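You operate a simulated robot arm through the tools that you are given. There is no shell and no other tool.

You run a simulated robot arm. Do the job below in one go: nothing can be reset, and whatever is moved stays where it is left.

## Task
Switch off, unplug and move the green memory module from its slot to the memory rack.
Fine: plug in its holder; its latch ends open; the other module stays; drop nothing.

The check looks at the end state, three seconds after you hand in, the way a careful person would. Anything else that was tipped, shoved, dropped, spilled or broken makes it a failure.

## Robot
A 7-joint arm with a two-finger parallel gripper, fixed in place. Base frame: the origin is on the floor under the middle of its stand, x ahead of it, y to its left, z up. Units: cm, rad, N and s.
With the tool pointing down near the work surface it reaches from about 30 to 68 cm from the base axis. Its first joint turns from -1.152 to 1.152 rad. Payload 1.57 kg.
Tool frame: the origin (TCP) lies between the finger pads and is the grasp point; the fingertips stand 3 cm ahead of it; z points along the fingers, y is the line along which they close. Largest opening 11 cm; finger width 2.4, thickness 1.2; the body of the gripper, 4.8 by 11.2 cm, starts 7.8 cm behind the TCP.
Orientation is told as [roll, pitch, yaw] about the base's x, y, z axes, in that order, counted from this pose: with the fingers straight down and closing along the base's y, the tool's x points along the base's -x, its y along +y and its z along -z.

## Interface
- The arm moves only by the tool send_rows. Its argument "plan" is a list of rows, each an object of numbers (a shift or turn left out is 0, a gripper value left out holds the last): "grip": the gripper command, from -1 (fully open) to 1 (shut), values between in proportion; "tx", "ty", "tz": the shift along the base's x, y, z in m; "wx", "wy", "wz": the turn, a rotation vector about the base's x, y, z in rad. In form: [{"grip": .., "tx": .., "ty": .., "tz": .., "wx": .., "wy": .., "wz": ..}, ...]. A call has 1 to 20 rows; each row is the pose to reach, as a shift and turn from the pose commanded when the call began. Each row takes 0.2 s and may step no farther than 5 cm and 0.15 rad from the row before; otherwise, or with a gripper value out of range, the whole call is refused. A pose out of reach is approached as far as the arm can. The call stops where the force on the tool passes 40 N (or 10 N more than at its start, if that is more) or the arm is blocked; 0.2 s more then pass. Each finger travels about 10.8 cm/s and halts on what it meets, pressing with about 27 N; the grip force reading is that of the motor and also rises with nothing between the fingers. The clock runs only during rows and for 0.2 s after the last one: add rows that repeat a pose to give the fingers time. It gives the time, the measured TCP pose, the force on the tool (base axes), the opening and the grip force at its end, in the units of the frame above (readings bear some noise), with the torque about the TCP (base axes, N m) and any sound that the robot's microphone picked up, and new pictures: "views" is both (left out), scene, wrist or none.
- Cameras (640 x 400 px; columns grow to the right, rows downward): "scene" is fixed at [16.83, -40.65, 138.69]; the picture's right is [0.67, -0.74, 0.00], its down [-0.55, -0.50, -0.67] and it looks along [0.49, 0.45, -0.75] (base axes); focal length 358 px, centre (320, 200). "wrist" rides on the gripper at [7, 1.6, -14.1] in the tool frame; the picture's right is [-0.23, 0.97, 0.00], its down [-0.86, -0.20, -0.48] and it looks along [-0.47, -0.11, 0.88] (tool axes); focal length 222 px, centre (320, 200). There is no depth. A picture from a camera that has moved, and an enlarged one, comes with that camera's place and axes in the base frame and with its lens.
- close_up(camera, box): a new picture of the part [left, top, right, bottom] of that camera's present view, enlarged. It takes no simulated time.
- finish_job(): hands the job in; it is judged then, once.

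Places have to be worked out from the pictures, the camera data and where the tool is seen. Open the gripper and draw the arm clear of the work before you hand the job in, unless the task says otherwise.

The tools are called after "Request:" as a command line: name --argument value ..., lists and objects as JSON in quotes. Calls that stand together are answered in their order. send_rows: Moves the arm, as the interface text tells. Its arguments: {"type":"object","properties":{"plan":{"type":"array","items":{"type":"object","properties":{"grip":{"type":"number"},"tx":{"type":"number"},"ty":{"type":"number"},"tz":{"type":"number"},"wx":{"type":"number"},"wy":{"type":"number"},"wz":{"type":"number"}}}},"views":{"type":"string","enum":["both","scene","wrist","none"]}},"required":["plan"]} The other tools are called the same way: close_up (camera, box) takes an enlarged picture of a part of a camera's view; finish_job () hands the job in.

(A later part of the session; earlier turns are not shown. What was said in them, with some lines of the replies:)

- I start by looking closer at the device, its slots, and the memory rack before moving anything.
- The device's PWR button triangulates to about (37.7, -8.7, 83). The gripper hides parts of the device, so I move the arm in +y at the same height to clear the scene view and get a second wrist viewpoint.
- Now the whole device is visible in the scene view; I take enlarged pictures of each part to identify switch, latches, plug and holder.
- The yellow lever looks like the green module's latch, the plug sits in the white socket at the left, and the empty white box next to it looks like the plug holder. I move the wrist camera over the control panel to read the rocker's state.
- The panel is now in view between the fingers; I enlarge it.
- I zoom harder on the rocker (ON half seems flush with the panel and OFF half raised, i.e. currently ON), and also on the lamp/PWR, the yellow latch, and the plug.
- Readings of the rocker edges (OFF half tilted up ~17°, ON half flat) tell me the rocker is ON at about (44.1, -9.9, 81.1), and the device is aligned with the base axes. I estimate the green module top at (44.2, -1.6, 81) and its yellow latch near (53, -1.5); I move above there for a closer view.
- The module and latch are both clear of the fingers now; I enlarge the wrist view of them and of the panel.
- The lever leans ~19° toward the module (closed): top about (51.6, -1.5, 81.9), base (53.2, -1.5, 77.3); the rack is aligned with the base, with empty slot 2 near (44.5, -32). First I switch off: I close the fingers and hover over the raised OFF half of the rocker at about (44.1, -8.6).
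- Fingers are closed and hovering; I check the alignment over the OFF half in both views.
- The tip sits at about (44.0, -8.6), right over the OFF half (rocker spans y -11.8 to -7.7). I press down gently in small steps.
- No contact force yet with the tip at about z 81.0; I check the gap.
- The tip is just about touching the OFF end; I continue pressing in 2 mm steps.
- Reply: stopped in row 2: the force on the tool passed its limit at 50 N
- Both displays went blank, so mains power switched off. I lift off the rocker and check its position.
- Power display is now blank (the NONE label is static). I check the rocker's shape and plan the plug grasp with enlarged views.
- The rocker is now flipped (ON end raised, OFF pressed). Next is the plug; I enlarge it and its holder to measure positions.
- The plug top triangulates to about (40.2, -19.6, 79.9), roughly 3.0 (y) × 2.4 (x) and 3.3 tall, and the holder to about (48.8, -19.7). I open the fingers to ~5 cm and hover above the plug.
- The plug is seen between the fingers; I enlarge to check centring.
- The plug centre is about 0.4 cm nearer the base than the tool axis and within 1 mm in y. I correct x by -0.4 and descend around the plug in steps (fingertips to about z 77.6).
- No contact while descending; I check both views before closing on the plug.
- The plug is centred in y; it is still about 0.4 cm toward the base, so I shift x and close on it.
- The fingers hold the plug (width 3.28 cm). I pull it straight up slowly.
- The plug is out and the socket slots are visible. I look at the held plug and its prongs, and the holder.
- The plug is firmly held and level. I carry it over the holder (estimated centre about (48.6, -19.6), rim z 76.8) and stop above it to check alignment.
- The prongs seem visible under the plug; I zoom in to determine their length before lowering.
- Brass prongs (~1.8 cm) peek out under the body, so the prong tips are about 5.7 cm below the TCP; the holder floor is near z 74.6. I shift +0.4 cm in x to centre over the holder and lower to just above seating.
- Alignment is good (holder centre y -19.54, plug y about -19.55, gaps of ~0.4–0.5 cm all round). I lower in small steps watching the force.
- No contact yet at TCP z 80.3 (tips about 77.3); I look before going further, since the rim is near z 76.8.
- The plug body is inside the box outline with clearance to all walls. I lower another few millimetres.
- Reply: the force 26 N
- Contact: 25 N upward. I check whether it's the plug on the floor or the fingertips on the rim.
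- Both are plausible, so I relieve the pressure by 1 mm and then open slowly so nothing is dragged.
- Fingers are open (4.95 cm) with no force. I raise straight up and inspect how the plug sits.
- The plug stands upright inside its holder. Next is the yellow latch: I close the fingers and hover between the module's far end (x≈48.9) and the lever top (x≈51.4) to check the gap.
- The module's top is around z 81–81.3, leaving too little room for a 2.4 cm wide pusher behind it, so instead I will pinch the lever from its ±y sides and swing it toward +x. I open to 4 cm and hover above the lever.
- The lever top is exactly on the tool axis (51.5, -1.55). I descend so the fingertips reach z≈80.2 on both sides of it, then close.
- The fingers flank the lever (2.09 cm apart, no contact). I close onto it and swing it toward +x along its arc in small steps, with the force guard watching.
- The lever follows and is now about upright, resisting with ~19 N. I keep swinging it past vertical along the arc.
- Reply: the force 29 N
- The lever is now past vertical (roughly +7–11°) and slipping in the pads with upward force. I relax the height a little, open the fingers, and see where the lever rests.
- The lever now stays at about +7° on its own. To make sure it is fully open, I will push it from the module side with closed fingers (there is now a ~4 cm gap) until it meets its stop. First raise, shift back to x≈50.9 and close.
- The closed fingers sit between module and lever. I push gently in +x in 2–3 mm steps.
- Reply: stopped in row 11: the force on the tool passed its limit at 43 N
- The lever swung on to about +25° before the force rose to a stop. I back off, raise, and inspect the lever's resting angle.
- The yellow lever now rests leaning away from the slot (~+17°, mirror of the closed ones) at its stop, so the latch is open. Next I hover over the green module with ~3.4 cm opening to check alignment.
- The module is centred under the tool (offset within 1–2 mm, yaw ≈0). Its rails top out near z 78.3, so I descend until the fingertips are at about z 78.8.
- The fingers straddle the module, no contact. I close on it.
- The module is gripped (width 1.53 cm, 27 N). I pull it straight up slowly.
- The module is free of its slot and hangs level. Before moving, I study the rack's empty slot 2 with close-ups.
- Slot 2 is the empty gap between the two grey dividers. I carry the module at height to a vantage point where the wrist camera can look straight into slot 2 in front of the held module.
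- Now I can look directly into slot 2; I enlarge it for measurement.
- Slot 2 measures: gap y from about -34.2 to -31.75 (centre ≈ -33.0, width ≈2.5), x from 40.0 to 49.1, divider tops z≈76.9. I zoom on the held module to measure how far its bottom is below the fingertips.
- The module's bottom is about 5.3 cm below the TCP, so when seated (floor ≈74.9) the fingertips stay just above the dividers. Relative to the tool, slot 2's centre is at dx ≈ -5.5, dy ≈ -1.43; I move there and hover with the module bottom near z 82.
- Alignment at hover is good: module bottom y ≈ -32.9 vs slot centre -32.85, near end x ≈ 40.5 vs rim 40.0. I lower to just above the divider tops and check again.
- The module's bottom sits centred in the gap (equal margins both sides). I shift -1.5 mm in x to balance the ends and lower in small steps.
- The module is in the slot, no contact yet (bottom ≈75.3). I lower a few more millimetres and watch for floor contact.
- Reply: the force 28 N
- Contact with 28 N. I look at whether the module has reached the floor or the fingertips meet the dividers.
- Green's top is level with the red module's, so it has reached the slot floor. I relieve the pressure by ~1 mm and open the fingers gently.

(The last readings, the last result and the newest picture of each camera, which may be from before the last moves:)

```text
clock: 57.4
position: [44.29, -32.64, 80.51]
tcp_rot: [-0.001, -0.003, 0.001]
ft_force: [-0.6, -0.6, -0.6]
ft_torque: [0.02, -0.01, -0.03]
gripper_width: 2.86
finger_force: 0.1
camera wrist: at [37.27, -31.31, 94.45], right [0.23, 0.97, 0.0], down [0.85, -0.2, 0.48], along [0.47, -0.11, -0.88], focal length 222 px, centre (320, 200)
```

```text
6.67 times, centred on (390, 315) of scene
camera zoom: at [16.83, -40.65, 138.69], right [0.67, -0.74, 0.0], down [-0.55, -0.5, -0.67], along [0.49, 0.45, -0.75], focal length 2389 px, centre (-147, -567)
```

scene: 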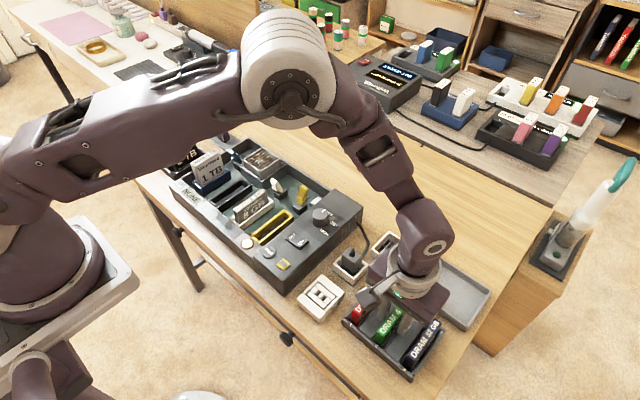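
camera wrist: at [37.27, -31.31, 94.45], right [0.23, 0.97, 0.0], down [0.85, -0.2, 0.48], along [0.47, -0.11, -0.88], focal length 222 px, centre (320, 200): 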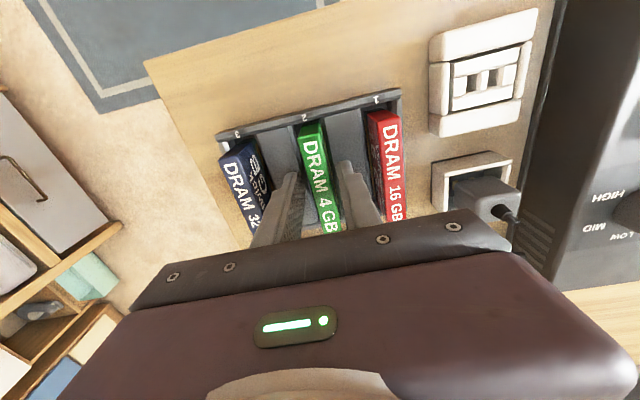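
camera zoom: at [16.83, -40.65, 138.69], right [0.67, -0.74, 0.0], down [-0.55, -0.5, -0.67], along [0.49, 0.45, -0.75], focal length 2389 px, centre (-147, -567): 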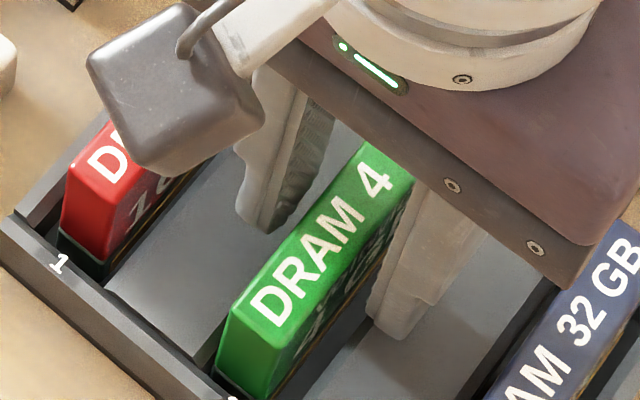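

Released: the module stays in slot 2 and the fingers are clear on both sides. I rise straight up and away, then check everything.

Request:
send_rows --plan '[{"tz": 0.01}, {"tz": 0.025}, {"tz": 0.045}, {"tz": 0.075}, {"tz": 0.11}, {"tz": 0.15}, {"tz": 0.19}, {"tz": 0.23}, {"tz": 0.23}]'

Request:
close_up --camera "scene" --box '[335, 265, 450, 385]'

Request:
close_up --camera "wrist" --box '[230, 60, 430, 200]'

```text
clock: 59.4
position: [44.44, -32.72, 103.46]
tcp_rot: [-0.001, -0.004, -0.002]
ft_force: [0.0, 1.2, -1.0]
ft_torque: [-0.01, -0.02, -0.02]
gripper_width: 2.87
finger_force: 0.1
camera wrist: at [37.24, -31.17, 117.45], right [0.23, 0.97, 0.0], down [0.85, -0.2, 0.48], along [0.47, -0.11, -0.88], focal length 222 px, centre (320, 200)
```

scene: 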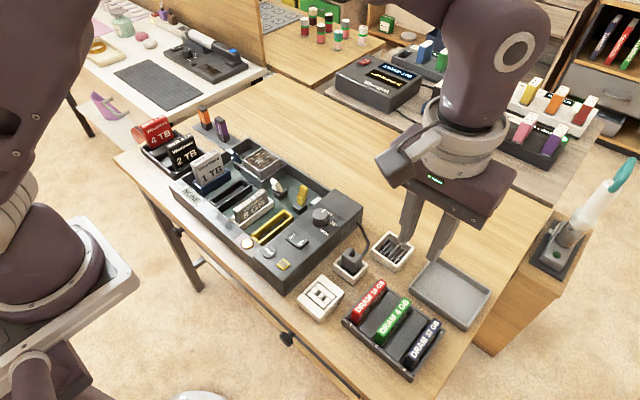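
wrist: 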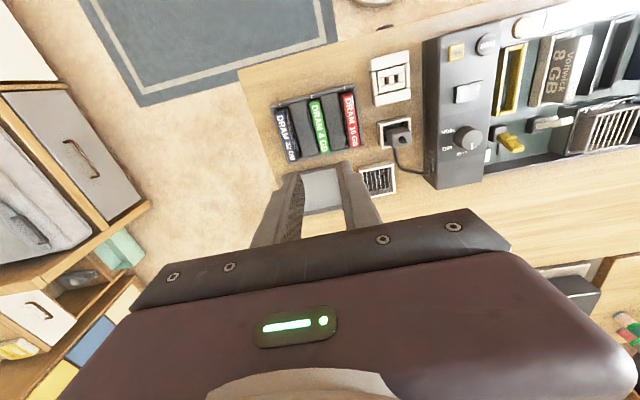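

```text
3.33 times, centred on (392, 325) of scene
camera zoom: at [16.83, -40.65, 138.69], right [0.67, -0.74, 0.0], down [-0.55, -0.5, -0.67], along [0.49, 0.45, -0.75], focal length 1195 px, centre (78, -217)
```

zoom: 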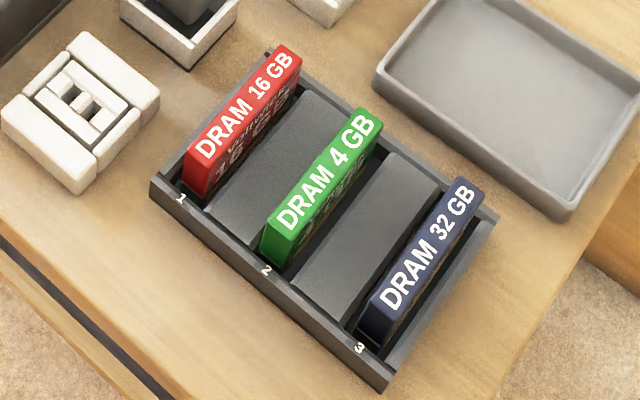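

```text
2.86 times, centred on (330, 130) of wrist
camera zoom: at [37.24, -31.17, 117.45], right [0.23, 0.97, 0.0], down [0.85, -0.2, 0.48], along [0.47, -0.11, -0.88], focal length 635 px, centre (291, 400)
```

zoom: 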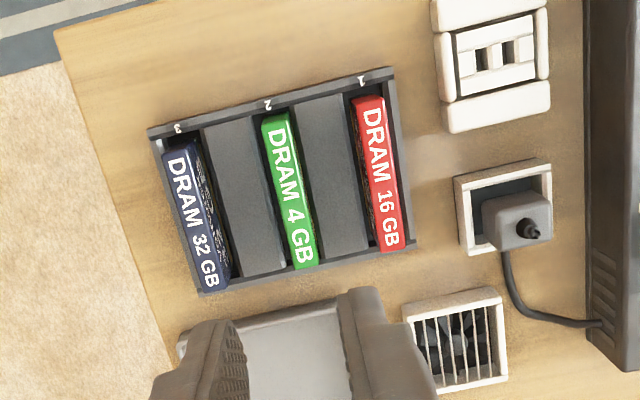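

The green module stands in slot 2 like its neighbours. I check the latch, rocker, plug and rest of the device in enlarged views before parking the arm.

Request:
close_up --camera "scene" --box '[230, 165, 330, 265]'

Request:
close_up --camera "scene" --box '[320, 225, 400, 305]'

Request:
close_up --camera "scene" --box '[130, 90, 290, 240]'

```text
4.00 times, centred on (280, 215) of scene
camera zoom: at [16.83, -40.65, 138.69], right [0.67, -0.74, 0.0], down [-0.55, -0.5, -0.67], along [0.49, 0.45, -0.75], focal length 1434 px, centre (480, 140)
```

zoom: 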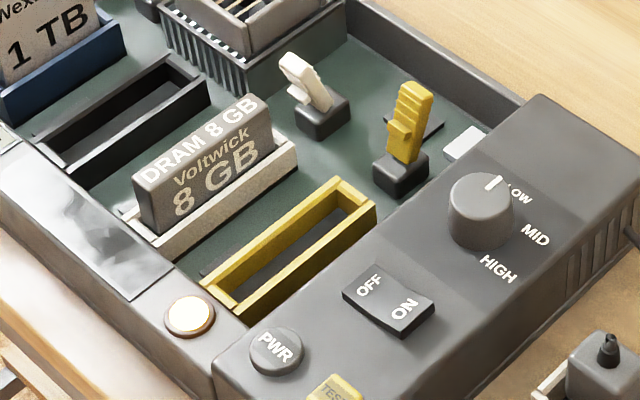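

```text
5.00 times, centred on (360, 265) of scene
camera zoom: at [16.83, -40.65, 138.69], right [0.67, -0.74, 0.0], down [-0.55, -0.5, -0.67], along [0.49, 0.45, -0.75], focal length 1792 px, centre (120, -125)
```

zoom: 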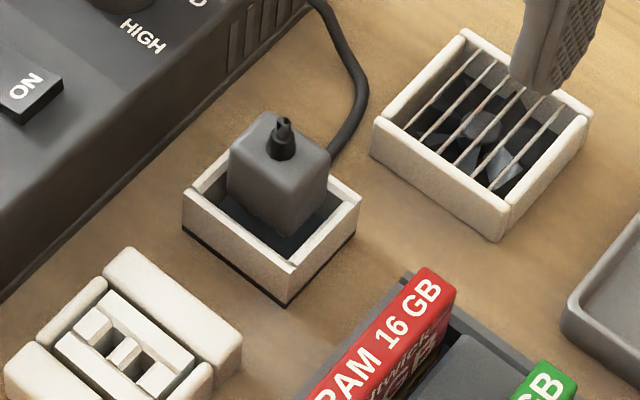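

```text
2.67 times, centred on (210, 165) of scene
camera zoom: at [16.83, -40.65, 138.69], right [0.67, -0.74, 0.0], down [-0.55, -0.5, -0.67], along [0.49, 0.45, -0.75], focal length 956 px, centre (613, 293)
```

zoom: 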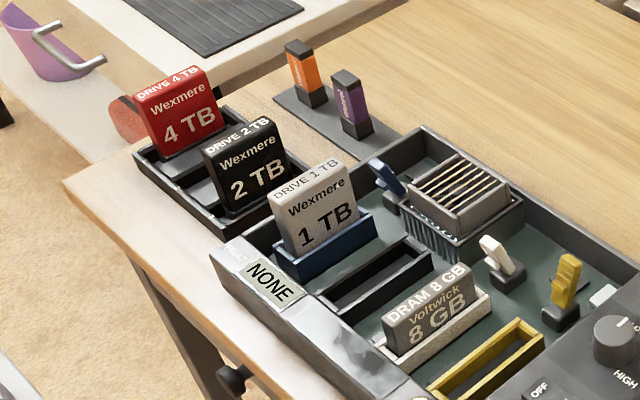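

Everything looks right: rocker at OFF, plug upright in its holder, yellow latch leaning open, 8 GB module untouched. I open the gripper fully and retreat to the initial parking pose.

Request:
send_rows --plan '[{"tz": 0.03}, {"tx": -0.02, "ty": 0.02, "tz": 0.06, "grip": -1}, {"tx": -0.045, "ty": 0.045, "tz": 0.09}, {"tx": -0.07, "ty": 0.07, "tz": 0.1}, {"tx": -0.095, "ty": 0.095, "tz": 0.1}, {"tx": -0.12, "ty": 0.115, "tz": 0.1}, {"tx": -0.128, "ty": 0.12, "tz": 0.1}, {"tx": -0.128, "ty": 0.12, "tz": 0.1}]'

Request:
close_up --camera "scene" --box '[220, 160, 460, 390]'

```text
clock: 61.2
position: [31.53, -20.79, 113.36]
tcp_rot: [0.0, -0.003, 0.0]
ft_force: [0.0, 1.0, -0.6]
ft_torque: [-0.01, 0.01, -0.04]
gripper_width: 10.99
finger_force: 0.1
camera wrist: at [24.53, -19.24, 127.43], right [0.23, 0.97, 0.0], down [0.85, -0.2, 0.48], along [0.47, -0.11, -0.88], focal length 222 px, centre (320, 200)
```

scene: 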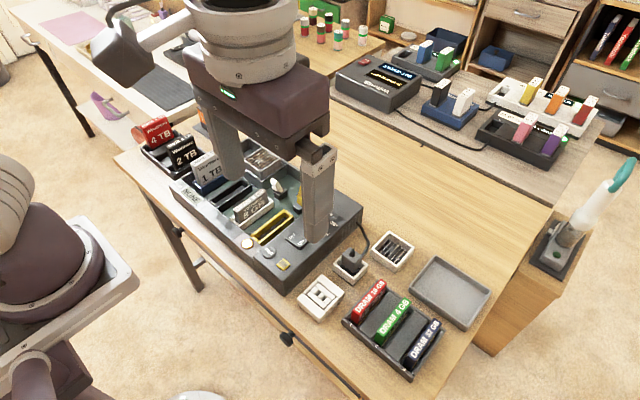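
wrist: 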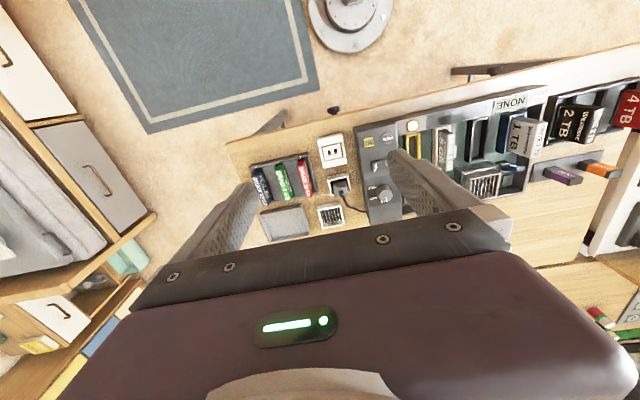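

```text
1.74 times, centred on (340, 275) of scene
camera zoom: at [16.83, -40.65, 138.69], right [0.67, -0.74, 0.0], down [-0.55, -0.5, -0.67], along [0.49, 0.45, -0.75], focal length 623 px, centre (285, 70)
```

zoom: 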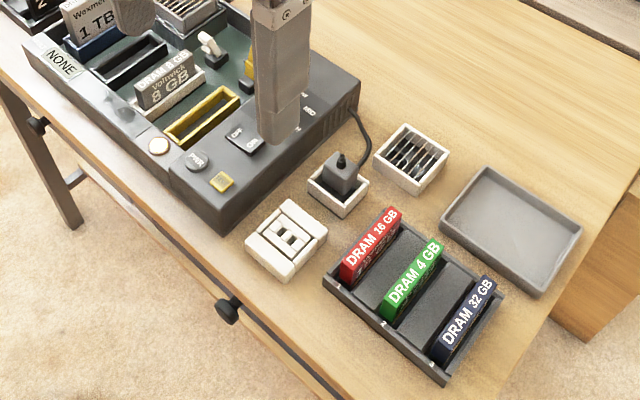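

The arm is parked clear with the gripper open. The switch is off, the plug is in its holder, the yellow latch is open, the green module is in rack slot 2 and the other modules haven't moved, so I hand the job in.

Request:
finish_job

```text
The job is handed in.
```

I finished the job and handed it in. No check result came back, so what follows is what I saw in the last pictures:

- **Switch:** I pressed the rocker to OFF and the power display went blank.
- **Plug:** I pulled it from the socket. It stands upright in the white holder box beside the socket.
- **Latch:** The yellow lever is pushed back to its stop, away from the slot, and stays open.
- **Green module (4 GB):** I pulled it straight up and set it down in rack slot 2, between the red and blue modules. After release it shifted slightly toward the slot-1 side, but it stands in the slot like the other two.
- **Other items:** The 8 GB module is still in its slot. I saw nothing dropped, tipped or shoved.

The cream lamp near the PWR button looks the same as at the start. I took that to be its colour, since the display is blank and the plug is out.

The arm is back at its starting pose with the gripper fully open.
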